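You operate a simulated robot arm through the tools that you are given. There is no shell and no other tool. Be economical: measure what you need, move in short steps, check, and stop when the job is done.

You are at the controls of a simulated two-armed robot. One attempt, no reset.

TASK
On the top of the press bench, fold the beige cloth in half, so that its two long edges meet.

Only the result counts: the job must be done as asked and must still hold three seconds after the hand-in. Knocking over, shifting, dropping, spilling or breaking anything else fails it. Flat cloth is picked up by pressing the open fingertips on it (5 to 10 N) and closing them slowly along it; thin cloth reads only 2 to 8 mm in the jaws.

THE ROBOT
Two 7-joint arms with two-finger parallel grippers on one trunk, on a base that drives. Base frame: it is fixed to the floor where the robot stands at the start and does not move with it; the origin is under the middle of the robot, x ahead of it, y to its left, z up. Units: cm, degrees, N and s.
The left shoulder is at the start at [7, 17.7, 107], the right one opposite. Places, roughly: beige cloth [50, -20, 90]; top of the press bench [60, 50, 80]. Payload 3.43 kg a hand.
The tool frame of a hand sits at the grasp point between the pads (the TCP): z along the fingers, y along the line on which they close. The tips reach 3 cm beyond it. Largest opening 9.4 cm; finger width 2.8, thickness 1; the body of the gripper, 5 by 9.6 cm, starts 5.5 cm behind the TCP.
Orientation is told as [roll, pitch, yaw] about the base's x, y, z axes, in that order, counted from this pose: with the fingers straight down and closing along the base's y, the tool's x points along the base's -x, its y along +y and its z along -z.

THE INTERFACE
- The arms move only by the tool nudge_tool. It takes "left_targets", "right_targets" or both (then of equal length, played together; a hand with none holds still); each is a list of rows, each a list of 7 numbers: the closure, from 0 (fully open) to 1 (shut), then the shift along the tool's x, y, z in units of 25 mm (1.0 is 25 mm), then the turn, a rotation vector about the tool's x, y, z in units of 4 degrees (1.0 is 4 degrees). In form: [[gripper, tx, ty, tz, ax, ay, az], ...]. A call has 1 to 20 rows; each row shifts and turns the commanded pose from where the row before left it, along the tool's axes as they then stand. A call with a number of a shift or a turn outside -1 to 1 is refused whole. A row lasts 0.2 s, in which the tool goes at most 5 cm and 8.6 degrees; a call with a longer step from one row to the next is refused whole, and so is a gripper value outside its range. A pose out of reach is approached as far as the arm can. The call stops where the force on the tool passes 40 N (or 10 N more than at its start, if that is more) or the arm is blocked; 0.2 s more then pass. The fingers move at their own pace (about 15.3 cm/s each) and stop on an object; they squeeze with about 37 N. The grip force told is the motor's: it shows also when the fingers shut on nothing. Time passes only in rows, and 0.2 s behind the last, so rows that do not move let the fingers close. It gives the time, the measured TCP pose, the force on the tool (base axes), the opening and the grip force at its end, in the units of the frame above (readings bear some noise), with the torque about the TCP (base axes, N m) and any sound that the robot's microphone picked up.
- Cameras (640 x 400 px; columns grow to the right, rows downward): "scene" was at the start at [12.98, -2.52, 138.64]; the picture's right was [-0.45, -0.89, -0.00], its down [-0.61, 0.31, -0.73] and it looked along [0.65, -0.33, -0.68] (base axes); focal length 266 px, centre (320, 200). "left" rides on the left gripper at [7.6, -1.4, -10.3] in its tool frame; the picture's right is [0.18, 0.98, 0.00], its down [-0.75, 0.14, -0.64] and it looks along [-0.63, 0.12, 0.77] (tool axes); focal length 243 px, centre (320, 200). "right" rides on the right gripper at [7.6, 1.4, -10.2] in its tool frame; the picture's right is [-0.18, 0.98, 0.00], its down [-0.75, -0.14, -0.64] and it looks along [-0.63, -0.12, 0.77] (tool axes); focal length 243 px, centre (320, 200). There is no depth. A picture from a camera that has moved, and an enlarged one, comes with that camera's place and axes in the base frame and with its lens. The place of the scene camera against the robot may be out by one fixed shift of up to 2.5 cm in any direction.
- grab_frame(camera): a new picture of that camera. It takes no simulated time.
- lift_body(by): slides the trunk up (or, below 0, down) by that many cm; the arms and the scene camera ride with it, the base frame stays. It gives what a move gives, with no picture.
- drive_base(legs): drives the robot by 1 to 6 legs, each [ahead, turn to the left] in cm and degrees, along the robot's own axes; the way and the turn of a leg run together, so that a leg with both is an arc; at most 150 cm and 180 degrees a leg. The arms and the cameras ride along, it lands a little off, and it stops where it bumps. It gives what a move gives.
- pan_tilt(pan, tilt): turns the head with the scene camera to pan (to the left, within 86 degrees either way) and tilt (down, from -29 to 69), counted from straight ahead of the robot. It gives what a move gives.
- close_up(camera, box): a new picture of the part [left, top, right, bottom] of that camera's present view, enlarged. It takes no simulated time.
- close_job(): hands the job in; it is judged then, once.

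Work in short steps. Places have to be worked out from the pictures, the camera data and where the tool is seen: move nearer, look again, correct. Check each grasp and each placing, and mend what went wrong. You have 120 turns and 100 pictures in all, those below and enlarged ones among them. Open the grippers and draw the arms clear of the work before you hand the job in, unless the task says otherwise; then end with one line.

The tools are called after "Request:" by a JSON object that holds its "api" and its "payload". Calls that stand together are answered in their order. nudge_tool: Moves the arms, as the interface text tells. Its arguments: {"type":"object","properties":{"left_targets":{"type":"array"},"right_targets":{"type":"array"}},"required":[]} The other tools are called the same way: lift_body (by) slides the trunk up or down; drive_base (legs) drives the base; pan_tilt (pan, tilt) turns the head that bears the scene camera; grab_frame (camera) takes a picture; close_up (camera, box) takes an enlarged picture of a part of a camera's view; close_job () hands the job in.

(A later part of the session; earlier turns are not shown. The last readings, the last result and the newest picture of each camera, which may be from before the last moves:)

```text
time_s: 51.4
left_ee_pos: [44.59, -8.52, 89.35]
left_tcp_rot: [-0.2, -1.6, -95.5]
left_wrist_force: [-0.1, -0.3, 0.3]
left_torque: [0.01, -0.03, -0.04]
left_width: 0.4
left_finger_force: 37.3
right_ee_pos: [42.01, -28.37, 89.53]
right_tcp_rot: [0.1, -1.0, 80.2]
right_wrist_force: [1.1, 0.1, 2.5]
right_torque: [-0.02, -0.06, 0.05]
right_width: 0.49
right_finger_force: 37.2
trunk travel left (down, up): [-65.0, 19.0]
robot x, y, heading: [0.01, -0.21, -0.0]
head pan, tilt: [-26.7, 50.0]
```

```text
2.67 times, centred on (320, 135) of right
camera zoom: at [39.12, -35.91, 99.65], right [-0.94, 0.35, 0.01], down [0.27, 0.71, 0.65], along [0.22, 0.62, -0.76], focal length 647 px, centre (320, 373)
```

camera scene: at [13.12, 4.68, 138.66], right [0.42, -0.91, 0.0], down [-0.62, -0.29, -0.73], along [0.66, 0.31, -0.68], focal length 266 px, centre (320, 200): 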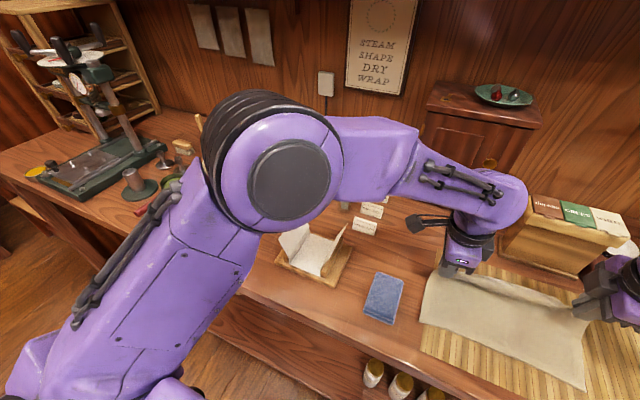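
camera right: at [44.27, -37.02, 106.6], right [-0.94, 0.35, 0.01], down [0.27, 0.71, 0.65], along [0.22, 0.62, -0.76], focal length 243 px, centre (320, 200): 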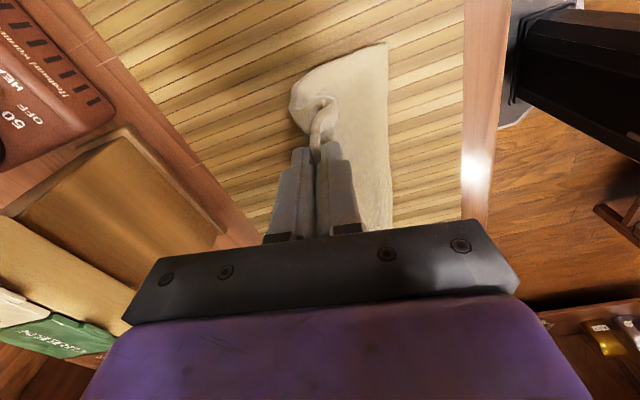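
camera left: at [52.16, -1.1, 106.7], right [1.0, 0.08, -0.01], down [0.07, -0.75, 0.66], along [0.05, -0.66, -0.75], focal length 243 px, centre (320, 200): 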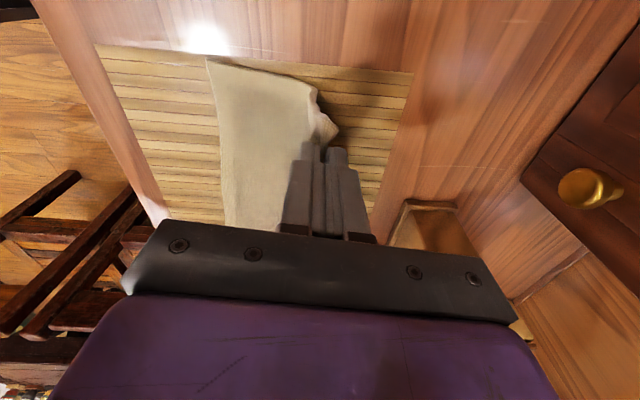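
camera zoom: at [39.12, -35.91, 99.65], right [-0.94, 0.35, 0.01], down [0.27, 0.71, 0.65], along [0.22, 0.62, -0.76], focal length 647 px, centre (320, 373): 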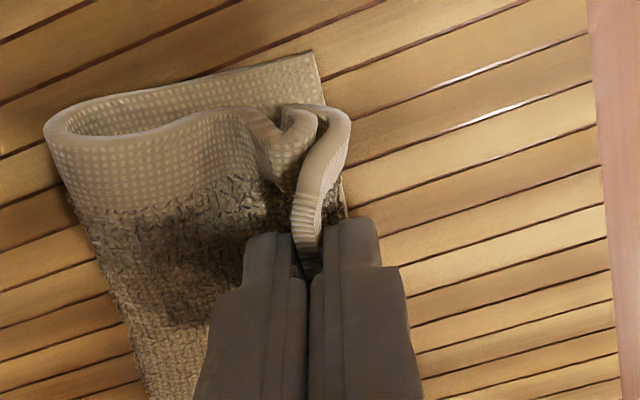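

The left side looks right: lower half 8.9 cm wide, edge about 1 cm from meeting. The right side still has a fat loop with its crease too near, so I'll redo the swing with the right hand only.

Request:
{"api": "nudge_tool", "payload": {"right_targets": [[1, 0, -0.27, -0.467, 0, 0, 0], [1, 0, -0.27, -0.467, 0, 0, 0], [1, 0, -0.27, -0.467, 0, 0, 0], [1, 0, -0.4, -0.333, 0, 0, 0], [1, 0, -0.4, -0.333, 0, 0, 0], [1, 0, -0.4, -0.333, 0, 0, 0], [1, 0, -0.467, 0, 0, 0, 0], [1, 0, -0.467, 0, 0, 0, 0], [1, 0, -0.467, 0, 0, 0, 0], [1, 0, 0, 0, 0, 0, 0], [1, 0, 0, 0, 0, 0, 0]]}}

Request:
{"api": "nudge_tool", "payload": {"right_targets": [[1, 0, 0.435, 0.09, 0, 0, 0], [1, 0, 0.435, 0.09, 0, 0, 0], [1, 0, 0.435, 0.09, 0, 0, 0], [1, 0, 0.435, 0.09, 0, 0, 0], [1, 0, 0.313, 0.28, 0, 0, 0], [1, 0, 0.313, 0.28, 0, 0, 0], [1, 0, 0.313, 0.28, 0, 0, 0], [1, 0, 0.14, 0.307, 0, 0, 0], [1, 0, 0.14, 0.307, 0, 0, 0], [1, 0, 0.14, 0.307, 0, 0, 0], [1, 0, 0.12, 0.2, 0, 0, 0], [1, 0, 0.12, 0.2, 0, 0, 0], [1, 0, 0, 0, 0, 0, 0]]}}

Request:
{"api": "close_up", "payload": {"camera": "right", "box": [200, 60, 440, 210]}}

Request:
{"api": "close_up", "payload": {"camera": "scene", "box": [240, 120, 420, 270]}}

```text
time_s: 53.8
left_ee_pos: [44.67, -8.77, 89.74]
left_tcp_rot: [0.2, -2.1, -95.5]
left_wrist_force: [11.3, -32.0, 9.9]
left_torque: [-1.08, -0.33, 0.18]
left_width: 0.37
left_finger_force: 37.1
right_ee_pos: [50.4, -29.79, 95.36]
right_tcp_rot: [0.4, -1.1, 80.3]
right_wrist_force: [-10.6, 33.0, -10.4]
right_torque: [0.72, 0.3, 0.23]
right_width: 0.53
right_finger_force: 36.8
trunk travel left (down, up): [-65.0, 19.0]
robot x, y, heading: [-0.32, 0.05, 0.1]
head pan, tilt: [-26.7, 50.0]
```

```text
time_s: 56.6
left_ee_pos: [44.63, -8.54, 89.45]
left_tcp_rot: [0.0, -1.7, -95.6]
left_wrist_force: [-0.6, 0.3, 0.1]
left_torque: [-0.02, -0.02, -0.02]
left_width: 0.36
left_finger_force: 36.6
right_ee_pos: [42.17, -28.46, 89.07]
right_tcp_rot: [0.1, -1.0, 80.2]
right_wrist_force: [0.2, 0.5, 5.1]
right_torque: [-0.03, 0.01, 0.04]
right_width: 0.5
right_finger_force: 37.2
trunk travel left (down, up): [-65.0, 19.0]
robot x, y, heading: [0.12, 0.08, 0.1]
head pan, tilt: [-26.7, 50.0]
```

```text
2.67 times, centred on (320, 135) of right
camera zoom: at [39.3, -35.91, 99.32], right [-0.94, 0.35, 0.01], down [0.27, 0.71, 0.65], along [0.22, 0.62, -0.76], focal length 647 px, centre (320, 373)
```

zoom: 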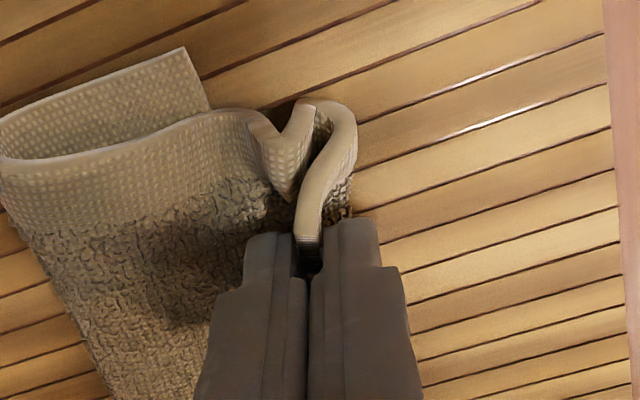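

```text
2.67 times, centred on (330, 195) of scene
camera zoom: at [12.42, -2.23, 137.7], right [-0.45, -0.89, 0.0], down [-0.68, 0.34, -0.64], along [0.57, -0.29, -0.77], focal length 708 px, centre (293, 213)
```

zoom: 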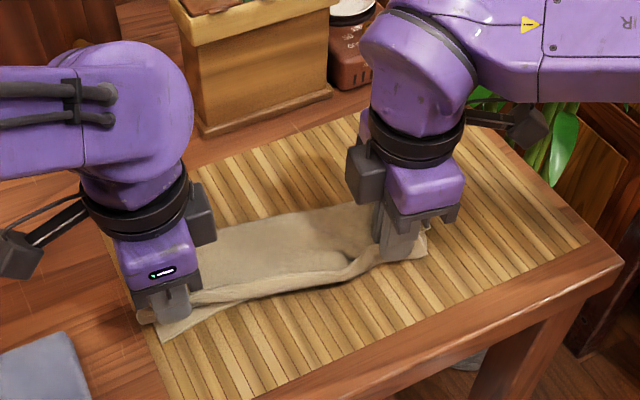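

The right swing pulled against the stationary left and turned the cloth nearly square (right near corner now x≈43). I'll repeat the swing with both hands together, keeping their spacing, so both halves re-lay.

Request:
{"api": "nudge_tool", "payload": {"left_targets": [[1, 0, 0.2, -0.467, 0, 0, 0], [1, 0, 0.2, -0.467, 0, 0, 0], [1, 0, 0.2, -0.467, 0, 0, 0], [1, 0, 0.4, -0.333, 0, 0, 0], [1, 0, 0.4, -0.333, 0, 0, 0], [1, 0, 0.4, -0.333, 0, 0, 0], [1, 0, 0.49, -0.1, 0, 0, 0], [1, 0, 0.49, -0.1, 0, 0, 0], [1, 0, 0.49, -0.1, 0, 0, 0], [1, 0, 0, 0, 0, 0, 0], [1, 0, 0, 0, 0, 0, 0]], "right_targets": [[1, -0.04, -0.27, -0.467, 0, 0, 0], [1, -0.04, -0.27, -0.467, 0, 0, 0], [1, -0.04, -0.27, -0.467, 0, 0, 0], [1, -0.04, -0.45, -0.333, 0, 0, 0], [1, -0.04, -0.45, -0.333, 0, 0, 0], [1, -0.04, -0.45, -0.333, 0, 0, 0], [1, -0.04, -0.53, -0.1, 0, 0, 0], [1, -0.04, -0.53, -0.1, 0, 0, 0], [1, -0.04, -0.53, -0.1, 0, 0, 0], [1, 0, 0, 0, 0, 0, 0], [1, 0, 0, 0, 0, 0, 0]]}}

Request:
{"api": "grab_frame", "payload": {"camera": "left"}}

Request:
{"api": "grab_frame", "payload": {"camera": "right"}}

```text
time_s: 59.0
left_ee_pos: [52.43, -9.23, 96.08]
left_tcp_rot: [-0.1, -1.4, -96.0]
left_wrist_force: [0.7, -0.3, -0.8]
left_torque: [-0.01, -0.05, -0.02]
left_width: 0.38
left_finger_force: 37.4
right_ee_pos: [51.63, -29.35, 95.85]
right_tcp_rot: [0.2, -1.1, 80.2]
right_wrist_force: [0.9, 0.0, 0.1]
right_torque: [0.0, -0.04, 0.08]
right_width: 0.46
right_finger_force: 36.7
trunk travel left (down, up): [-65.0, 19.0]
robot x, y, heading: [-0.02, 0.35, -0.1]
head pan, tilt: [-26.7, 50.0]
```

```text
34 pictures are left
camera left: at [51.86, -1.19, 106.19], right [1.0, 0.08, -0.01], down [0.07, -0.75, 0.66], along [0.05, -0.66, -0.75], focal length 243 px, centre (320, 200)
```

left: 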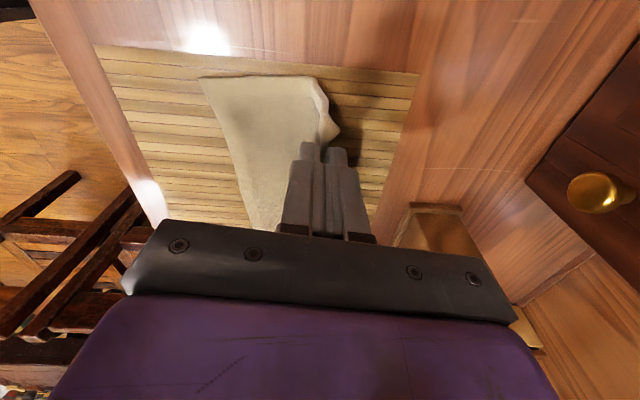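

```text
33 pictures are left
camera right: at [48.76, -36.69, 106.05], right [-0.94, 0.35, 0.01], down [0.27, 0.71, 0.65], along [0.22, 0.62, -0.76], focal length 243 px, centre (320, 200)
```

right: 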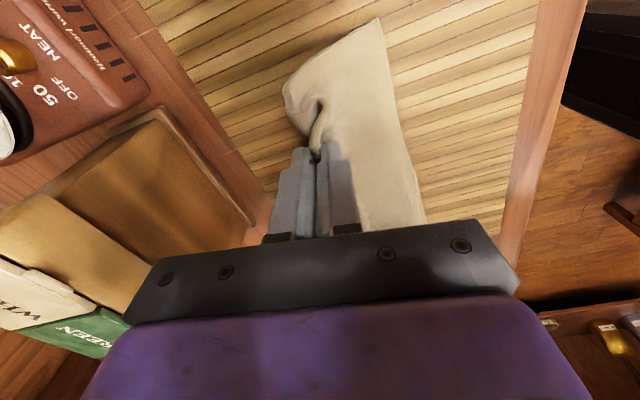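

The lower half is flat but now turned slightly the other way: near edge from (42.2,-7.7) to (45.3,-33.7). I'll move the right hand out over its fold line, then bring both down to about 1.2 cm inside that edge, shifting y to match.

Request:
{"api": "nudge_tool", "payload": {"left_targets": [[1, -0.05, 0, 0, 0, 0, 0], [1, -0.05, 0, 0, 0, 0, 0], [1, -0.05, 0, 0, 0, 0, 0], [1, 0, 0, 0, 0, 0, 0], [1, -0.1, -0.44, 0.15, 0, 0, 0], [1, -0.1, -0.44, 0.15, 0, 0, 0], [1, -0.1, -0.44, 0.15, 0, 0, 0], [1, -0.1, -0.44, 0.15, 0, 0, 0], [1, -0.08, -0.313, 0.28, 0, 0, 0], [1, -0.08, -0.313, 0.28, 0, 0, 0], [1, -0.08, -0.313, 0.28, 0, 0, 0], [1, -0.05, -0.14, 0.307, 0, 0, 0], [1, -0.05, -0.14, 0.307, 0, 0, 0], [1, -0.05, -0.14, 0.307, 0, 0, 0], [1, 0, -0.17, 0.17, 0, 0, 0], [1, 0, -0.17, 0.17, 0, 0, 0], [1, 0, 0, 0, 0, 0, 0]], "right_targets": [[1, 0, -0.32, 0, 0, 0, 0], [1, 0, -0.32, 0, 0, 0, 0], [1, 0, -0.32, 0, 0, 0, 0], [1, 0, 0, 0, 0, 0, 0], [1, 0.1, 0.37, 0.13, 0, 0, 0], [1, 0.1, 0.37, 0.13, 0, 0, 0], [1, 0.1, 0.37, 0.13, 0, 0, 0], [1, 0.1, 0.37, 0.13, 0, 0, 0], [1, 0.1, 0.313, 0.28, 0, 0, 0], [1, 0.1, 0.313, 0.28, 0, 0, 0], [1, 0.1, 0.313, 0.28, 0, 0, 0], [1, 0.1, 0.14, 0.307, 0, 0, 0], [1, 0.1, 0.14, 0.307, 0, 0, 0], [1, 0.1, 0.14, 0.307, 0, 0, 0], [1, 0, 0.15, 0.17, 0, 0, 0], [1, 0, 0.15, 0.17, 0, 0, 0], [1, 0, 0, 0, 0, 0, 0]]}}

Request:
{"api": "close_up", "payload": {"camera": "left", "box": [220, 60, 460, 210]}}

Request:
{"api": "close_up", "payload": {"camera": "right", "box": [160, 50, 432, 220]}}

```text
time_s: 62.6
left_ee_pos: [44.77, -10.29, 90.42]
left_tcp_rot: [-0.5, -3.7, -93.8]
left_wrist_force: [-0.3, 0.4, 0.5]
left_torque: [0.0, -0.02, -0.07]
left_width: 0.34
left_finger_force: 37.0
right_ee_pos: [45.87, -30.68, 89.25]
right_tcp_rot: [0.2, -1.0, 80.2]
right_wrist_force: [0.2, 1.1, -0.3]
right_torque: [0.03, 0.01, 0.02]
right_width: 0.49
right_finger_force: 36.9
trunk travel left (down, up): [-65.0, 19.0]
robot x, y, heading: [-0.45, -0.02, 0.1]
head pan, tilt: [-26.7, 50.0]
```

```text
2.67 times, centred on (340, 135) of left
camera zoom: at [43.91, -1.83, 100.19], right [0.99, 0.12, -0.02], down [0.1, -0.72, 0.69], along [0.07, -0.68, -0.73], focal length 647 px, centre (267, 373)
```

zoom: 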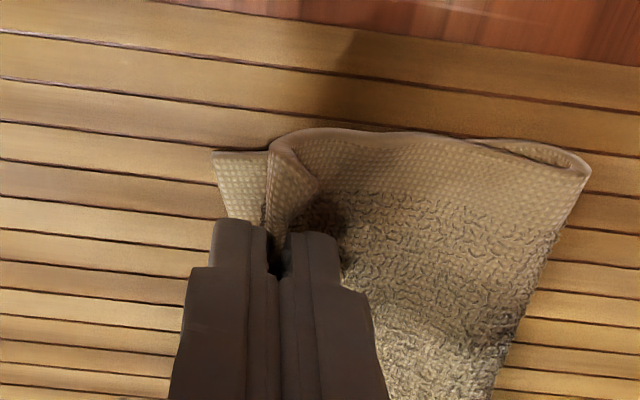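

```text
2.35 times, centred on (296, 135) of right
camera zoom: at [43.1, -38.15, 99.5], right [-0.94, 0.35, 0.01], down [0.27, 0.71, 0.65], along [0.22, 0.62, -0.76], focal length 571 px, centre (376, 353)
```

zoom: 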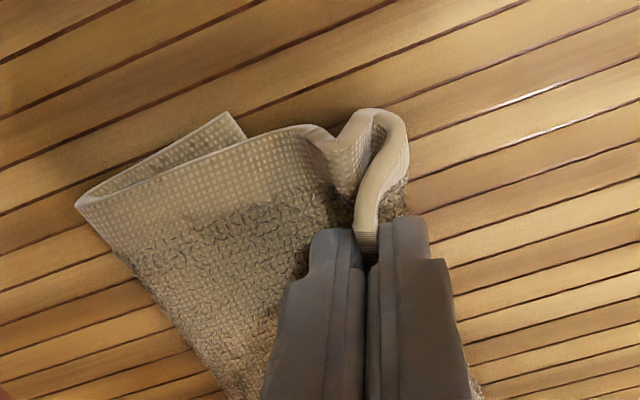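

The lower half keeps getting dragged and the left arm is near its limit here. A cleaner way is to lift the cloth fully so it hangs free, back the base up for better left-arm reach, then lay the free edge down first and fold in one motion. Lifting now.

Request:
{"api": "nudge_tool", "payload": {"left_targets": [[1, 0, 0, -0.7, 0, 0, 0], [1, 0, 0, -0.7, 0, 0, 0], [1, 0, 0, -0.7, 0, 0, 0], [1, 0, 0, -0.7, 0, 0, 0], [1, 0, 0, -0.7, 0, 0, 0], [1, 0, 0, -0.7, 0, 0, 0], [1, 0, 0, -0.7, 0, 0, 0], [1, 0, 0, -0.7, 0, 0, 0], [1, 0, 0, -0.7, 0, 0, 0], [1, 0, 0, -0.7, 0, 0, 0], [1, 0, 0, -0.7, 0, 0, 0], [1, 0, 0, 0, 0, 0, 0]], "right_targets": [[1, 0, 0, -0.72, 0, 0, 0], [1, 0, 0, -0.72, 0, 0, 0], [1, 0, 0, -0.72, 0, 0, 0], [1, 0, 0, -0.72, 0, 0, 0], [1, 0, 0, -0.72, 0, 0, 0], [1, 0, 0, -0.72, 0, 0, 0], [1, 0, 0, -0.72, 0, 0, 0], [1, 0, 0, -0.72, 0, 0, 0], [1, 0, 0, -0.72, 0, 0, 0], [1, 0, 0, -0.72, 0, 0, 0], [1, 0, 0, -0.72, 0, 0, 0], [1, 0, 0, 0, 0, 0, 0]]}}

Request:
{"api": "close_up", "payload": {"camera": "scene", "box": [220, 40, 440, 260]}}

Request:
{"api": "close_up", "payload": {"camera": "right", "box": [200, 60, 440, 210]}}

```text
time_s: 65.2
left_ee_pos: [43.73, -10.66, 108.71]
left_tcp_rot: [0.0, -1.4, -95.8]
left_wrist_force: [-0.1, -0.8, 0.2]
left_torque: [-0.03, -0.01, 0.01]
left_width: 0.35
left_finger_force: 37.2
right_ee_pos: [45.8, -31.19, 109.07]
right_tcp_rot: [0.1, -1.1, 80.3]
right_wrist_force: [-0.1, 0.0, -0.1]
right_torque: [-0.03, 0.02, 0.05]
right_width: 0.47
right_finger_force: 37.0
trunk travel left (down, up): [-65.0, 19.0]
robot x, y, heading: [-0.01, 0.02, -0.1]
head pan, tilt: [-26.7, 50.0]
```

```text
1.82 times, centred on (330, 150) of scene
camera zoom: at [12.51, -2.3, 137.68], right [-0.45, -0.89, 0.0], down [-0.68, 0.34, -0.64], along [0.57, -0.29, -0.77], focal length 483 px, centre (302, 291)
```

zoom: 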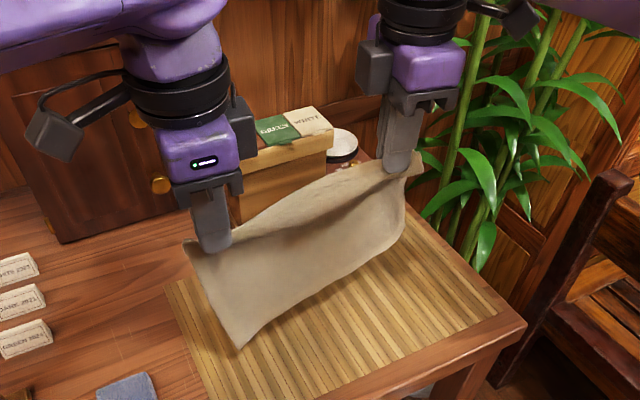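

```text
2.67 times, centred on (320, 135) of right
camera zoom: at [43.04, -38.63, 119.37], right [-0.94, 0.35, 0.01], down [0.27, 0.71, 0.65], along [0.22, 0.62, -0.76], focal length 647 px, centre (320, 373)
```

zoom: 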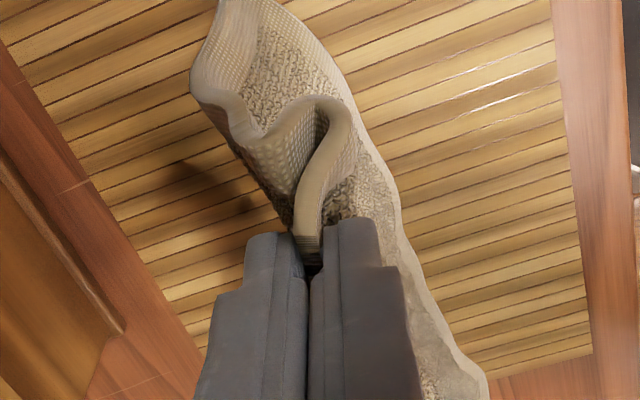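

The cloth hangs free. The right hand holds more cloth than the left, so I'll lay it flat again and regrasp more narrowly. First I'm backing up 7 cm for better arm posture.

Request:
{"api": "drive_base", "payload": {"legs": [[-7, 0]]}}

```text
time_s: 66.2
left_ee_pos: [37.03, -10.63, 108.7]
left_tcp_rot: [-0.1, -1.4, -95.9]
left_wrist_force: [-0.7, -0.4, 0.5]
left_torque: [0.0, -0.01, 0.0]
left_width: 0.37
left_finger_force: 37.2
right_ee_pos: [39.06, -31.28, 108.96]
right_tcp_rot: [0.2, -1.0, 80.2]
right_wrist_force: [-0.3, 1.0, 0.0]
right_torque: [0.02, -0.01, 0.05]
right_width: 0.49
right_finger_force: 37.1
trunk travel left (down, up): [-65.0, 19.0]
robot x, y, heading: [-6.71, -0.11, -0.2]
head pan, tilt: [-26.7, 50.0]
```

Squaring both hands to the bench and setting the hanging edge over x≈40 before laying it out.

Request:
{"api": "nudge_tool", "payload": {"left_targets": [[1, 0, 0, 0, 0, 0, -0.5], [1, 0, 0, 0, 0, 0, -0.5], [1, 0, 0, 0, 0, 0, -0.45], [1, 0, 0.4, 0, 0, 0, 0], [1, 0, 0.4, 0, 0, 0, 0], [1, 0, 0.4, 0, 0, 0, 0], [1, 0, 0, 0, 0, 0, 0], [1, 0, 0, 0, 0, 0, 0], [1, 0, 0, 0, 0, 0, 0]], "right_targets": [[1, 0, 0, 0, 0, 0, -0.83], [1, 0, 0, 0, 0, 0, -0.83], [1, 0, 0, 0, 0, 0, -0.83], [1, 0, -0.13, 0, 0, 0, 0], [1, 0, -0.13, 0, 0, 0, 0], [1, 0, -0.13, 0, 0, 0, 0], [1, 0, 0, 0, 0, 0, 0], [1, 0, 0, 0, 0, 0, 0], [1, 0, 0, 0, 0, 0, 0]]}}

Request:
{"api": "grab_frame", "payload": {"camera": "scene"}}

```text
time_s: 68.2
left_ee_pos: [39.94, -10.74, 108.82]
left_tcp_rot: [-0.3, -1.4, -90.1]
left_wrist_force: [0.2, -0.9, -0.5]
left_torque: [-0.01, 0.01, -0.05]
left_width: 0.35
left_finger_force: 36.5
right_ee_pos: [39.97, -31.26, 109.01]
right_tcp_rot: [0.0, -1.0, 90.2]
right_wrist_force: [-0.6, 0.8, 0.5]
right_torque: [-0.01, 0.04, -0.12]
right_width: 0.48
right_finger_force: 36.9
trunk travel left (down, up): [-65.0, 19.0]
robot x, y, heading: [-6.79, 0.07, -0.2]
head pan, tilt: [-26.7, 50.0]
```

```text
28 pictures are left
camera scene: at [5.75, -2.28, 137.68], right [-0.45, -0.89, 0.0], down [-0.68, 0.34, -0.64], along [0.57, -0.29, -0.77], focal length 266 px, centre (320, 200)
```

scene: 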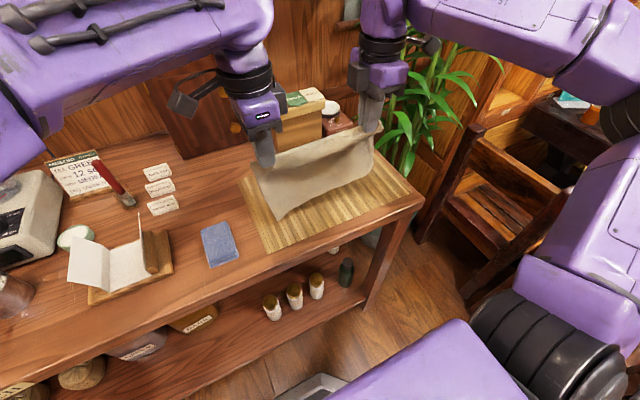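

Now laying the cloth out: free edge first, then the hands moving outward and down.

Request:
{"api": "nudge_tool", "payload": {"left_targets": [[1, 0, -0.2, 0.5, 0, 0, 0], [1, 0, -0.2, 0.5, 0, 0, 0], [1, 0, 0.2, 0.5, 0, 0, 0], [1, 0, 0.6, 0.2, 0, 0, 0], [1, 0, 0.6, 0.2, 0, 0, 0], [1, 0, 0.6, 0.2, 0, 0, 0], [1, 0, 0.6, 0.2, 0, 0, 0], [1, 0, 0.5, 0.4, 0, 0, 0], [1, 0, 0.5, 0.4, 0, 0, 0], [1, 0, 0.5, 0.4, 0, 0, 0], [1, 0, 0.5, 0.4, 0, 0, 0], [1, 0, 0.3, 0.5, 0, 0, 0], [1, 0, 0.3, 0.5, 0, 0, 0], [1, 0, 0.3, 0.5, 0, 0, 0], [1, 0, 0.3, 0.5, 0, 0, 0], [1, 0, 0.15, 0.45, 0, 0, 0], [1, 0, 0.15, 0.45, 0, 0, 0], [1, 0, 0.1, 0.35, 0, 0, 0], [1, 0, 0.1, 0.25, 0, 0, 0], [1, 0, 0, 0, 0, 0, 0]], "right_targets": [[1, 0, 0.2, 0.5, 0, 0, 0], [1, 0, 0.2, 0.5, 0, 0, 0], [1, 0, -0.2, 0.5, 0, 0, 0], [1, 0, -0.6, 0.2, 0, 0, 0], [1, 0, -0.6, 0.2, 0, 0, 0], [1, 0, -0.6, 0.2, 0, 0, 0], [1, 0, -0.6, 0.2, 0, 0, 0], [1, 0, -0.5, 0.4, 0, 0, 0], [1, 0, -0.5, 0.4, 0, 0, 0], [1, 0, -0.5, 0.4, 0, 0, 0], [1, 0, -0.5, 0.4, 0, 0, 0], [1, 0, -0.3, 0.5, 0, 0, 0], [1, 0, -0.3, 0.5, 0, 0, 0], [1, 0, -0.3, 0.5, 0, 0, 0], [1, 0, -0.3, 0.5, 0, 0, 0], [1, 0, -0.15, 0.45, 0, 0, 0], [1, 0, -0.15, 0.45, 0, 0, 0], [1, 0, -0.1, 0.35, 0, 0, 0], [1, 0, -0.1, 0.25, 0, 0, 0], [1, 0, 0, 0, 0, 0, 0]]}}

Request:
{"api": "grab_frame", "payload": {"camera": "scene"}}

```text
time_s: 72.4
left_ee_pos: [52.85, -9.78, 89.99]
left_tcp_rot: [-0.2, -1.4, -90.0]
left_wrist_force: [-0.5, -2.5, -0.4]
left_torque: [-0.07, -0.04, -0.05]
left_width: 0.36
left_finger_force: 36.7
left hand out of reach, approached as far as the arm can: row 12, 13, 14, 15, 17, 19
right_ee_pos: [54.78, -30.84, 90.59]
right_tcp_rot: [0.1, -0.9, 90.3]
right_wrist_force: [-0.8, 1.2, -0.5]
right_torque: [0.04, 0.02, -0.16]
right_width: 0.49
right_finger_force: 36.4
trunk travel left (down, up): [-65.0, 19.0]
robot x, y, heading: [-6.58, 0.06, 0.0]
head pan, tilt: [-26.7, 50.0]
```

```text
27 pictures are left
camera scene: at [5.72, -2.27, 137.68], right [-0.45, -0.89, 0.0], down [-0.68, 0.34, -0.64], along [0.57, -0.29, -0.77], focal length 266 px, centre (320, 200)
```

scene: 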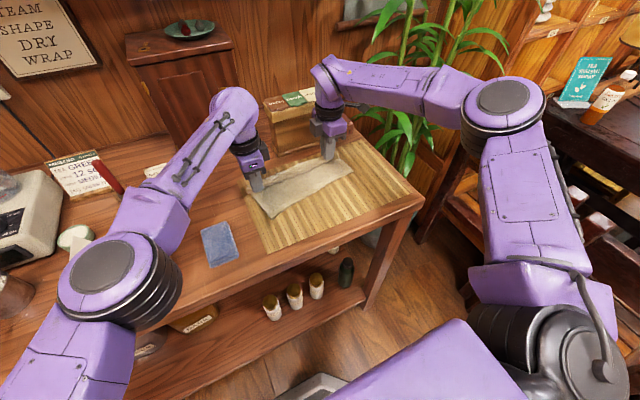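

The left ran out of forward reach and the cloth is laid out a bit short, but it's fine for a release. I'll lower slightly, open, and lift clear so it springs flat.

Request:
{"api": "nudge_tool", "payload": {"left_targets": [[1, 0, 0, 0.3, 0, 0, 0], [0.9, 0, 0, 0, 0, 0, 0], [0.7, 0, 0, 0, 0, 0, 0], [0.5, 0, 0, -0.1, 0, 0, 0], [0.3, 0, 0, -0.2, 0, 0, 0], [0.3, 0, 0, -0.6, 0, 0, 0], [0.3, 0, -0.3, -0.8, 0, 0, 0], [0.3, 0, -0.6, -0.8, 0, 0, 0], [0.3, 0, -0.6, -0.8, 0, 0, 0], [0.3, 0, -0.6, -0.8, 0, 0, 0]], "right_targets": [[1, 0, 0, 0.5, 0, 0, 0], [0.9, 0, 0, 0, 0, 0, 0], [0.7, 0, 0, 0, 0, 0, 0], [0.5, 0, 0, -0.1, 0, 0, 0], [0.3, 0, 0, -0.2, 0, 0, 0], [0.3, 0, 0, -0.6, 0, 0, 0], [0.3, 0, 0.3, -0.8, 0, 0, 0], [0.3, 0, 0.6, -0.8, 0, 0, 0], [0.3, 0, 0.6, -0.8, 0, 0, 0], [0.3, 0, 0.6, -0.8, 0, 0, 0]]}}

Request:
{"api": "close_up", "payload": {"camera": "left", "box": [200, 40, 480, 215]}}

Request:
{"api": "close_up", "payload": {"camera": "scene", "box": [230, 120, 390, 240]}}

```text
time_s: 74.6
left_ee_pos: [47.51, -9.52, 99.49]
left_tcp_rot: [-0.2, -1.4, -90.0]
left_wrist_force: [0.5, 0.4, 0.5]
left_torque: [0.0, 0.0, 0.02]
left_width: 6.58
left_finger_force: 0.0
right_ee_pos: [49.28, -30.84, 99.74]
right_tcp_rot: [0.1, -1.0, 90.2]
right_wrist_force: [0.6, 0.0, 0.6]
right_torque: [0.02, -0.05, -0.02]
right_width: 6.58
right_finger_force: 0.0
trunk travel left (down, up): [-65.0, 19.0]
robot x, y, heading: [-6.73, 0.01, 0.2]
head pan, tilt: [-26.7, 50.0]
```

```text
2.29 times, centred on (340, 128) of left
camera zoom: at [46.07, -1.58, 109.6], right [0.98, 0.18, -0.01], down [0.14, -0.74, 0.66], along [0.12, -0.65, -0.75], focal length 555 px, centre (274, 366)
```

zoom: 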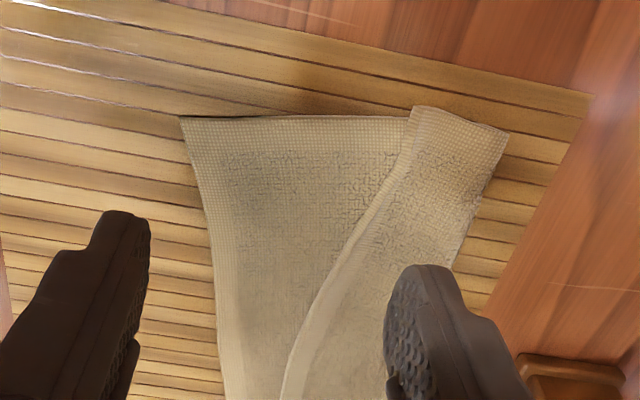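

```text
3.33 times, centred on (310, 180) of scene
camera zoom: at [5.53, -2.23, 137.7], right [-0.45, -0.89, 0.0], down [-0.68, 0.34, -0.64], along [0.58, -0.29, -0.77], focal length 885 px, centre (353, 267)
```

zoom: 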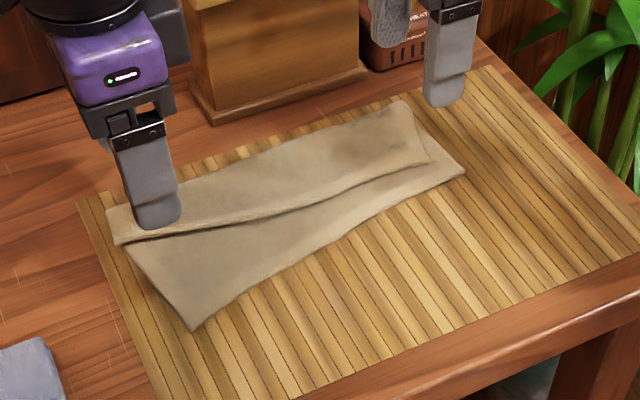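

This is good: the far strip flipped over into a clean partial fold with a flat free edge. The right end is almost at half already (crease 58.5, edge 50, near edge 48.7). The left flap is only 4 cm and needs its edge drawn from x≈52.6 to about 43.5. I'll drive forward 3.5 cm for reach and hover the left hand over that edge.

Request:
{"api": "drive_base", "payload": {"legs": [[3.5, 0]]}}

Request:
{"api": "nudge_tool", "payload": {"left_targets": [[0.79, 0, 0.22, 0.8, 0, 0, 0.5], [0.79, 0, 0.22, 0.8, 0, 0, 0.5], [0.79, 0, 0.22, 0.8, 0, 0, 0.5], [0.79, 0, 0.22, 0.8, 0, 0, 0], [0.79, 0, 0, 0.2, 0, 0, 0]], "right_targets": [[0.79, 0.5, 0, -0.8, 0, 0, 0], [0.79, 0.5, 0, -0.8, 0, 0, 0], [0.79, 0, 0, 0, 0, 0, 0], [0.79, 0, 0, 0, 0, 0, 0], [0.79, 0, 0, 0, 0, 0, 0]]}}

Request:
{"api": "close_up", "payload": {"camera": "left", "box": [180, 40, 460, 215]}}

Request:
{"api": "close_up", "payload": {"camera": "right", "box": [200, 40, 480, 215]}}

```text
time_s: 75.5
left_ee_pos: [50.83, -9.64, 99.74]
left_tcp_rot: [0.0, -1.4, -90.0]
left_wrist_force: [0.2, 0.4, 0.5]
left_torque: [0.03, -0.01, 0.01]
left_width: 6.58
left_finger_force: 0.0
right_ee_pos: [52.8, -30.94, 99.79]
right_tcp_rot: [-0.2, -1.0, 90.1]
right_wrist_force: [0.2, 0.0, -0.3]
right_torque: [-0.02, -0.05, -0.01]
right_width: 6.57
right_finger_force: 0.1
trunk travel left (down, up): [-65.0, 19.0]
robot x, y, heading: [-2.97, -0.12, -0.1]
head pan, tilt: [-26.7, 50.0]
```

```text
time_s: 76.7
left_ee_pos: [53.34, -10.01, 90.93]
left_tcp_rot: [-0.1, -1.3, -96.3]
left_wrist_force: [0.6, -0.4, 0.4]
left_torque: [0.0, -0.02, -0.01]
left_width: 1.95
left_finger_force: 0.0
right_ee_pos: [53.12, -33.49, 103.63]
right_tcp_rot: [0.0, -1.0, 90.1]
right_wrist_force: [-0.4, -0.3, 0.3]
right_torque: [-0.05, -0.04, 0.01]
right_width: 1.97
right_finger_force: 0.0
trunk travel left (down, up): [-65.0, 19.0]
robot x, y, heading: [-3.52, -0.08, -0.1]
head pan, tilt: [-26.7, 50.0]
```

```text
2.29 times, centred on (320, 128) of left
camera zoom: at [52.79, -1.95, 101.01], right [1.0, 0.08, -0.01], down [0.06, -0.75, 0.66], along [0.05, -0.66, -0.75], focal length 555 px, centre (320, 366)
```

zoom: 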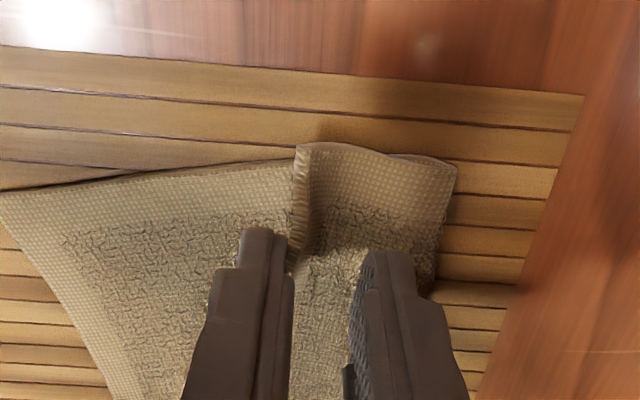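

```text
2.29 times, centred on (340, 128) of right
camera zoom: at [51.56, -41.33, 113.83], right [-0.98, 0.18, 0.0], down [0.14, 0.74, 0.66], along [0.12, 0.64, -0.76], focal length 555 px, centre (274, 366)
```

zoom: 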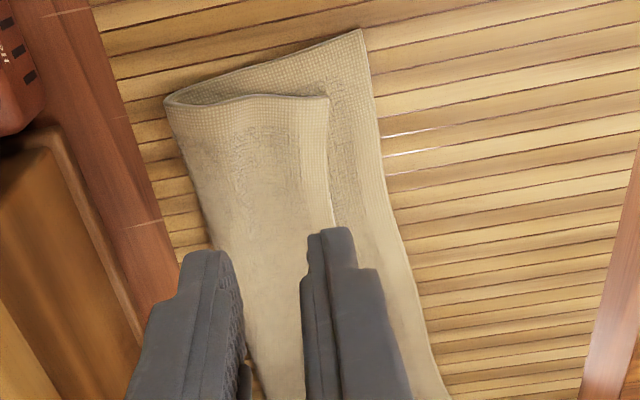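

The flap edge sits at x≈52.65, between the left fingers. Lowering to contact.

Request:
{"api": "nudge_tool", "payload": {"left_targets": [[0.79, 0, 0, 0.3, 0, 0, 0], [0.79, 0, 0, 0.2, 0, 0, 0], [0.79, 0, 0, 0.1, 0, 0, 0], [0.79, 0, 0, 0.1, 0, 0, 0], [0.79, 0, 0, 0.05, 0, 0, 0]]}}

```text
time_s: 77.9
left_ee_pos: [53.3, -10.02, 88.99]
left_tcp_rot: [-0.1, -1.5, -96.1]
left_wrist_force: [-0.8, -0.8, 0.2]
left_torque: [0.01, -0.02, 0.01]
left_width: 1.96
left_finger_force: 0.5
right_ee_pos: [53.07, -33.52, 103.54]
right_tcp_rot: [0.0, -1.1, 90.1]
right_wrist_force: [0.6, 0.3, 0.7]
right_torque: [-0.01, 0.02, 0.02]
right_width: 2.02
right_finger_force: 0.2
trunk travel left (down, up): [-65.0, 19.0]
robot x, y, heading: [-3.3, -0.31, -0.2]
head pan, tilt: [-26.7, 50.0]
```

No contact yet; a few more millimetres.

Request:
{"api": "nudge_tool", "payload": {"left_targets": [[0.79, 0, 0, 0.06, 0, 0, 0], [0.79, 0, 0, 0.05, 0, 0, 0], [0.79, 0, 0, 0.04, 0, 0, 0]]}}

```text
time_s: 78.7
left_ee_pos: [53.22, -10.1, 88.62]
left_tcp_rot: [-0.1, -1.5, -96.1]
left_wrist_force: [0.4, -0.3, 2.5]
left_torque: [-0.02, -0.03, -0.01]
left_width: 2.0
left_finger_force: 0.1
right_ee_pos: [53.04, -33.43, 103.58]
right_tcp_rot: [0.0, -1.0, 90.1]
right_wrist_force: [-1.5, -0.3, -0.9]
right_torque: [0.01, 0.01, 0.02]
right_width: 1.96
right_finger_force: 0.0
trunk travel left (down, up): [-65.0, 19.0]
robot x, y, heading: [-3.5, -0.13, 0.2]
head pan, tilt: [-26.7, 50.0]
```

Light contact; pressing a bit more and closing slowly.

Request:
{"api": "nudge_tool", "payload": {"left_targets": [[0.79, 0, 0, 0.04, 0, 0, 0], [0.81, 0, 0, 0, 0, 0, 0], [0.83, 0, 0, 0, 0, 0, 0], [0.85, 0, 0, 0, 0, 0, 0], [0.87, 0, 0, 0, 0, 0, 0], [0.89, 0, 0, 0, 0, 0, 0], [0.91, 0, 0, 0, 0, 0, 0], [0.94, 0, 0, 0, 0, 0, 0], [0.97, 0, 0, 0, 0, 0, 0], [1, 0, 0, 0, 0, 0, 0], [1, 0, 0, 0, 0, 0, 0]]}}

Request:
{"api": "close_up", "payload": {"camera": "left", "box": [220, 60, 420, 185]}}

```text
time_s: 81.1
left_ee_pos: [53.24, -10.01, 88.65]
left_tcp_rot: [-0.1, -1.4, -96.1]
left_wrist_force: [1.6, -0.1, 3.3]
left_torque: [0.01, -0.04, -0.01]
left_width: 0.39
left_finger_force: 36.8
right_ee_pos: [53.06, -33.51, 103.56]
right_tcp_rot: [0.0, -0.9, 90.0]
right_wrist_force: [-0.4, -0.3, 0.8]
right_torque: [-0.02, -0.02, 0.0]
right_width: 1.99
right_finger_force: 0.1
trunk travel left (down, up): [-65.0, 19.0]
robot x, y, heading: [-3.37, -0.11, 0.0]
head pan, tilt: [-26.7, 50.0]
```

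```text
3.20 times, centred on (320, 122) of left
camera zoom: at [52.64, -1.93, 98.74], right [1.0, 0.08, -0.01], down [0.06, -0.75, 0.66], along [0.05, -0.66, -0.75], focal length 776 px, centre (320, 448)
```

zoom: 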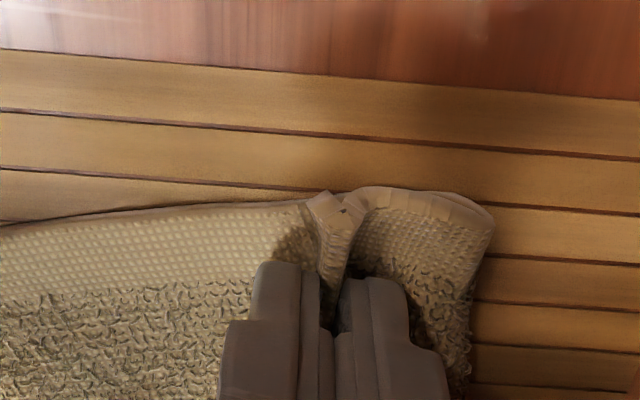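

Gripped (3.9 mm). I'll lift slightly toward -x and check that only the flap comes along.

Request:
{"api": "nudge_tool", "payload": {"left_targets": [[1, 0, -0.1, -0.3, 0, 0, 0], [1, 0, -0.3, -0.4, 0, 0, 0], [1, 0, -0.4, -0.4, 0, 0, 0], [1, 0, -0.4, -0.2, 0, 0, 0], [1, 0, 0, 0, 0, 0, 0]]}}

Request:
{"api": "close_up", "payload": {"camera": "left", "box": [180, 40, 460, 215]}}

```text
time_s: 82.3
left_ee_pos: [50.21, -9.69, 91.85]
left_tcp_rot: [-0.1, -1.4, -96.1]
left_wrist_force: [-0.9, -0.1, -0.2]
left_torque: [-0.04, 0.03, 0.0]
left_width: 0.36
left_finger_force: 37.2
right_ee_pos: [52.97, -33.54, 103.61]
right_tcp_rot: [0.1, -1.1, 90.1]
right_wrist_force: [0.2, -0.4, 0.6]
right_torque: [0.0, 0.04, 0.04]
right_width: 1.94
right_finger_force: 0.1
trunk travel left (down, up): [-65.0, 19.0]
robot x, y, heading: [-3.02, -0.21, -0.1]
head pan, tilt: [-26.7, 50.0]
```

```text
2.29 times, centred on (320, 128) of left
camera zoom: at [49.59, -1.62, 102.01], right [1.0, 0.08, -0.01], down [0.06, -0.75, 0.66], along [0.05, -0.66, -0.75], focal length 555 px, centre (320, 366)
```

zoom: 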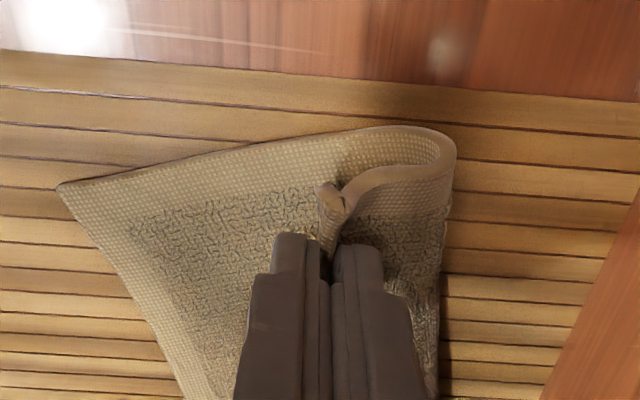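

Only the flap is lifted. The lower near corner is now at about (41.9, -9.6), so I'll carry the flap over in an arc to land its corner there (tips at ≈(43.7, -11.3)).

Request:
{"api": "nudge_tool", "payload": {"left_targets": [[1, -0.117, -0.35, -0.28, 0, 0, 0], [1, -0.117, -0.35, -0.28, 0, 0, 0], [1, -0.117, -0.35, -0.28, 0, 0, 0], [1, -0.112, -0.297, 0.267, 0, 0, 0], [1, -0.112, -0.297, 0.267, 0, 0, 0], [1, -0.112, -0.297, 0.267, 0, 0, 0], [1, -0.055, -0.145, 0.26, 0, 0, 0], [1, -0.055, -0.145, 0.26, 0, 0, 0], [1, -0.055, -0.145, 0.26, 0, 0, 0], [1, -0.055, -0.145, 0.2, 0, 0, 0], [1, 0, 0, 0, 0, 0, 0]]}}

Request:
{"api": "close_up", "payload": {"camera": "left", "box": [180, 40, 460, 215]}}

```text
time_s: 84.7
left_ee_pos: [44.5, -10.69, 90.19]
left_tcp_rot: [-0.2, -2.6, -94.9]
left_wrist_force: [0.3, -0.1, 0.8]
left_torque: [0.02, 0.01, 0.0]
left_width: 0.39
left_finger_force: 36.7
right_ee_pos: [53.11, -33.53, 103.52]
right_tcp_rot: [0.0, -1.0, 90.1]
right_wrist_force: [0.4, 0.1, 0.8]
right_torque: [-0.03, 0.02, -0.02]
right_width: 1.98
right_finger_force: 0.0
trunk travel left (down, up): [-65.0, 19.0]
robot x, y, heading: [-3.3, 0.09, -0.2]
head pan, tilt: [-26.7, 50.0]
```

```text
2.29 times, centred on (320, 128) of left
camera zoom: at [43.65, -2.48, 100.08], right [0.99, 0.1, -0.01], down [0.08, -0.73, 0.68], along [0.06, -0.67, -0.74], focal length 555 px, centre (320, 366)
```

zoom: 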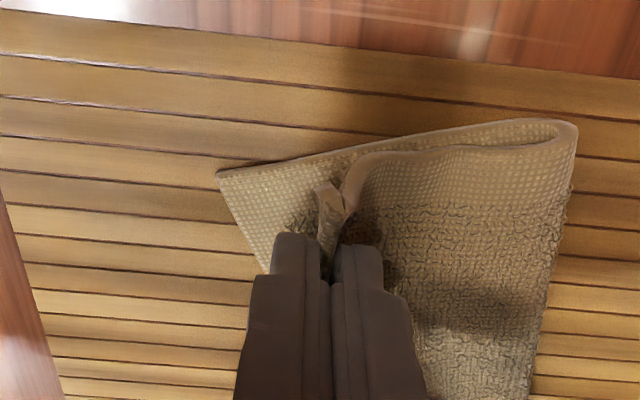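

Very clean now: the crease is at half (lower half 9 cm wide). The arm is at its limit again, so I'll relax the yaw a little and finish the last 1.3 cm down and in.

Request:
{"api": "nudge_tool", "payload": {"left_targets": [[1, 0, 0, 0, 0, 0, -0.7], [1, 0, 0, 0, 0, 0, -0.7], [1, 0, -0.25, 0, 0, 0, -0.7], [1, 0, -0.25, 0.15, 0, 0, 0], [1, 0, 0, 0.2, 0, 0, 0], [1, 0, 0, 0, 0, 0, 0]]}}

```text
time_s: 86.1
left_ee_pos: [43.8, -10.33, 89.39]
left_tcp_rot: [-1.3, -3.6, -85.3]
left_wrist_force: [0.1, 0.6, -0.9]
left_torque: [0.03, -0.01, -0.09]
left_width: 0.34
left_finger_force: 37.1
right_ee_pos: [53.07, -33.52, 103.53]
right_tcp_rot: [0.1, -0.9, 90.1]
right_wrist_force: [-0.3, 0.5, -0.1]
right_torque: [0.03, -0.03, 0.02]
right_width: 1.99
right_finger_force: 0.0
trunk travel left (down, up): [-65.0, 19.0]
robot x, y, heading: [-3.2, 0.17, -0.2]
head pan, tilt: [-26.7, 50.0]
```

The tips are at (43.8, z 86.4). I'll open slightly, sweep toward -x so the edge strip is laid over toward the near edge, then lift off and check.

Request:
{"api": "nudge_tool", "payload": {"left_targets": [[0.92, 0, 0, 0, 0, 0, 0], [0.85, 0, 0, 0, 0, 0, 0], [0.85, 0, -0.25, 0, 0, 0, 0], [0.85, 0, -0.25, -0.04, 0, 0, 0], [0.8, 0, -0.25, -0.08, 0, 0, 0], [0.7, 0, -0.25, -0.15, 0, 0, 0], [0.7, 0, 0, -0.5, 0, 0, 0], [0.7, 0, 0, -0.8, 0, 0, 0], [0.7, 0, 0, -0.8, 0, 0, 0]]}}

Request:
{"api": "close_up", "payload": {"camera": "left", "box": [200, 40, 480, 215]}}

Request:
{"api": "close_up", "payload": {"camera": "scene", "box": [230, 120, 390, 240]}}

```text
time_s: 87.3
left_ee_pos: [41.83, -10.07, 88.55]
left_tcp_rot: [-3.2, -3.7, -84.5]
left_wrist_force: [-7.0, 3.4, 27.4]
left_torque: [0.28, -0.17, 0.1]
left_width: 2.33
left_finger_force: 0.1
right_ee_pos: [52.85, -33.37, 103.71]
right_tcp_rot: [-0.1, -1.0, 90.1]
right_wrist_force: [0.2, 0.2, -0.3]
right_torque: [-0.02, 0.0, 0.0]
right_width: 1.95
right_finger_force: 0.1
trunk travel left (down, up): [-65.0, 19.0]
robot x, y, heading: [-3.2, 0.05, 0.1]
head pan, tilt: [-26.7, 50.0]
stopped in row 6 (left hand): the force on the tool passed its limit (the readings are from after the stop); the commanded pose is now the measured one
```

```text
2.29 times, centred on (340, 128) of left
camera zoom: at [40.02, -1.91, 98.41], right [0.96, 0.27, -0.07], down [0.24, -0.69, 0.68], along [0.14, -0.67, -0.73], focal length 555 px, centre (274, 366)
```

zoom: 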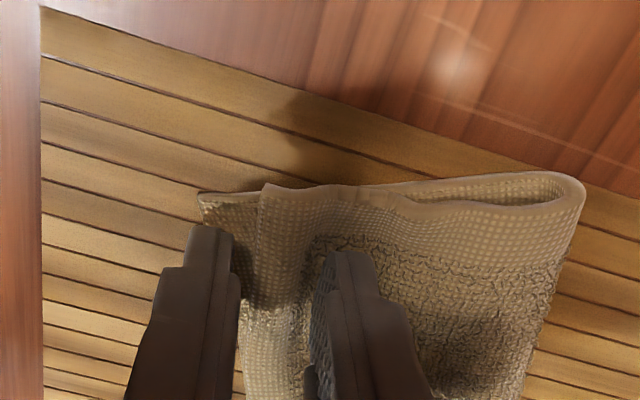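

```text
3.33 times, centred on (310, 180) of scene
camera zoom: at [8.92, -2.19, 137.72], right [-0.45, -0.89, 0.0], down [-0.68, 0.34, -0.64], along [0.58, -0.29, -0.76], focal length 885 px, centre (353, 267)
```

zoom: 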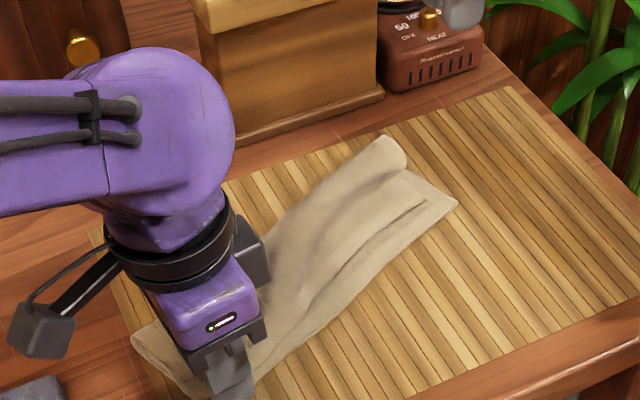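

The edge is laid out nicely, within about a centimetre of the near edge at the left corner. The arm limit pushed the tips down a bit, so I'm lifting straight up now and viewing.

Request:
{"api": "nudge_tool", "payload": {"left_targets": [[0.7, 0, 0, -0.3, 0, 0, 0], [0.7, 0, 0, -0.6, 0, 0, 0], [0.7, 0, 0, -0.8, 0, 0, 0], [0.7, 0, 0, -0.8, 0, 0, 0], [0.7, 0.5, 0, -0.8, 0, 0, 0], [0.7, 0.5, 0, -0.8, 0, 0, 0], [0.7, 0.5, 0, -0.8, 0, 0, 0]]}}

Request:
{"api": "close_up", "payload": {"camera": "left", "box": [200, 40, 480, 215]}}

Request:
{"api": "close_up", "payload": {"camera": "scene", "box": [230, 120, 390, 240]}}

```text
time_s: 88.9
left_ee_pos: [42.03, -5.69, 100.38]
left_tcp_rot: [-3.2, -3.1, -85.0]
left_wrist_force: [-0.3, 0.5, -0.8]
left_torque: [-0.03, -0.01, 0.01]
left_width: 2.82
left_finger_force: 0.0
right_ee_pos: [53.07, -33.55, 103.64]
right_tcp_rot: [0.0, -1.0, 90.0]
right_wrist_force: [0.1, 0.3, -0.1]
right_torque: [-0.02, 0.02, 0.01]
right_width: 1.98
right_finger_force: 0.1
trunk travel left (down, up): [-65.0, 19.0]
robot x, y, heading: [-3.57, 0.18, -0.2]
head pan, tilt: [-26.7, 50.0]
```

```text
2.29 times, centred on (340, 128) of left
camera zoom: at [40.37, 2.41, 110.24], right [0.96, 0.27, -0.07], down [0.24, -0.7, 0.67], along [0.13, -0.66, -0.74], focal length 555 px, centre (274, 366)
```

zoom: 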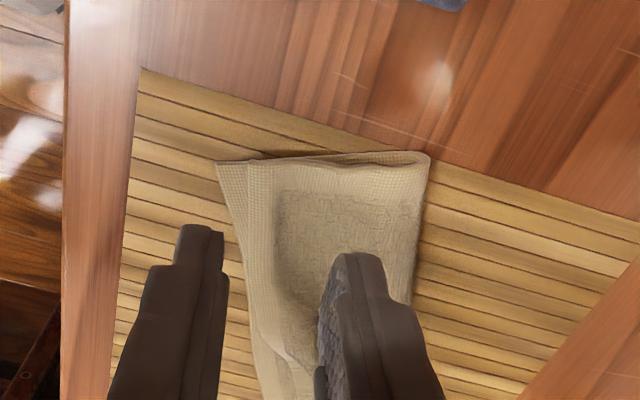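

```text
3.33 times, centred on (310, 180) of scene
camera zoom: at [9.15, -2.21, 137.69], right [-0.45, -0.89, 0.0], down [-0.68, 0.34, -0.64], along [0.57, -0.29, -0.77], focal length 885 px, centre (353, 267)
```

zoom: 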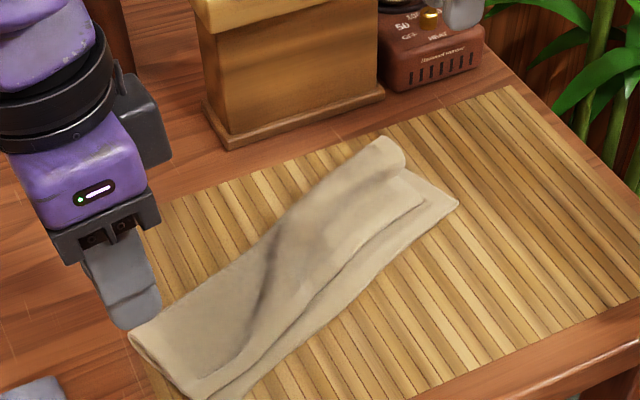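

The fold is nearly there: gaps are about 1.2 cm on the left and a bit more on the right. I'll look at the right end with the right camera before pinching that edge.

Request:
{"api": "close_up", "payload": {"camera": "right", "box": [200, 20, 480, 195]}}

```text
2.29 times, centred on (340, 108) of right
camera zoom: at [51.51, -41.27, 113.88], right [-0.98, 0.18, 0.0], down [0.14, 0.74, 0.65], along [0.12, 0.64, -0.76], focal length 555 px, centre (274, 411)
```

zoom: 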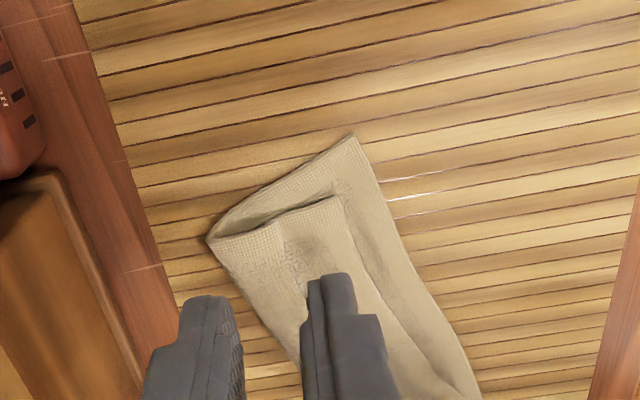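

The right flap corner needs to go about 1.6 cm across and 2 cm along the edge to meet the lower corner at (49.3,-33.4). I'll align the right hand with the edge (yaw≈108) and hover over the flap edge near its corner.

Request:
{"api": "nudge_tool", "payload": {"right_targets": [[0.79, 0, 0, 0, 0, 0, -0.9], [0.79, 0, 0, 0, 0, 0, -0.9], [0.79, 0, 0, 0, 0, 0, -0.9], [0.79, 0, 0, 0, 0, 0, -0.9], [0.79, 0, 0, 0, 0, 0, -0.9], [0.79, -0.3, 0.07, 0.749, 0, 0, 0], [0.79, -0.3, 0.07, 0.749, 0, 0, 0], [0.79, -0.3, 0.07, 0.749, 0, 0, 0], [0.79, -0.3, 0.07, 0.749, 0, 0, 0], [0.79, -0.3, 0.07, 0.749, 0, 0, 0], [0.79, -0.3, 0.07, 0.749, 0, 0, 0], [0.79, -0.3, 0.07, 0.749, 0, 0, 0], [0.79, 0, 0, 0, 0, 0, 0]]}}

Request:
{"api": "close_up", "payload": {"camera": "right", "box": [180, 40, 460, 215]}}

```text
time_s: 91.7
left_ee_pos: [41.96, -5.76, 100.27]
left_tcp_rot: [-3.2, -3.3, -84.8]
left_wrist_force: [0.0, 0.4, 0.1]
left_torque: [-0.01, 0.0, 0.0]
left_width: 2.8
left_finger_force: 0.1
right_ee_pos: [50.12, -28.69, 90.54]
right_tcp_rot: [-0.3, -1.1, 108.0]
right_wrist_force: [0.9, 0.0, -0.4]
right_torque: [0.0, 0.01, 0.02]
right_width: 1.96
right_finger_force: 0.0
trunk travel left (down, up): [-65.0, 19.0]
robot x, y, heading: [-3.49, -0.14, -0.0]
head pan, tilt: [-26.7, 50.0]
```

```text
2.29 times, centred on (320, 128) of right
camera zoom: at [51.06, -36.58, 100.86], right [-0.99, -0.13, 0.0], down [-0.1, 0.75, 0.66], along [-0.08, 0.65, -0.76], focal length 555 px, centre (320, 366)
```

zoom: 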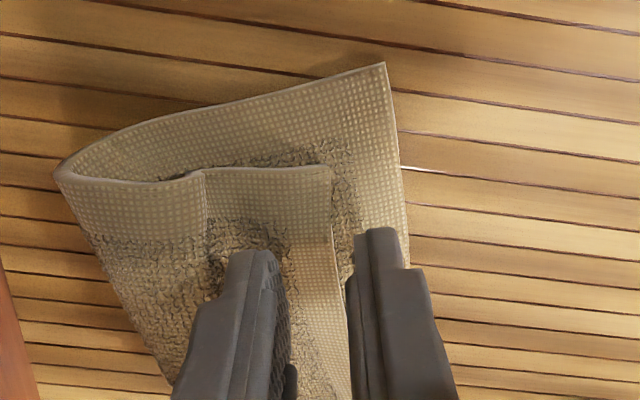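

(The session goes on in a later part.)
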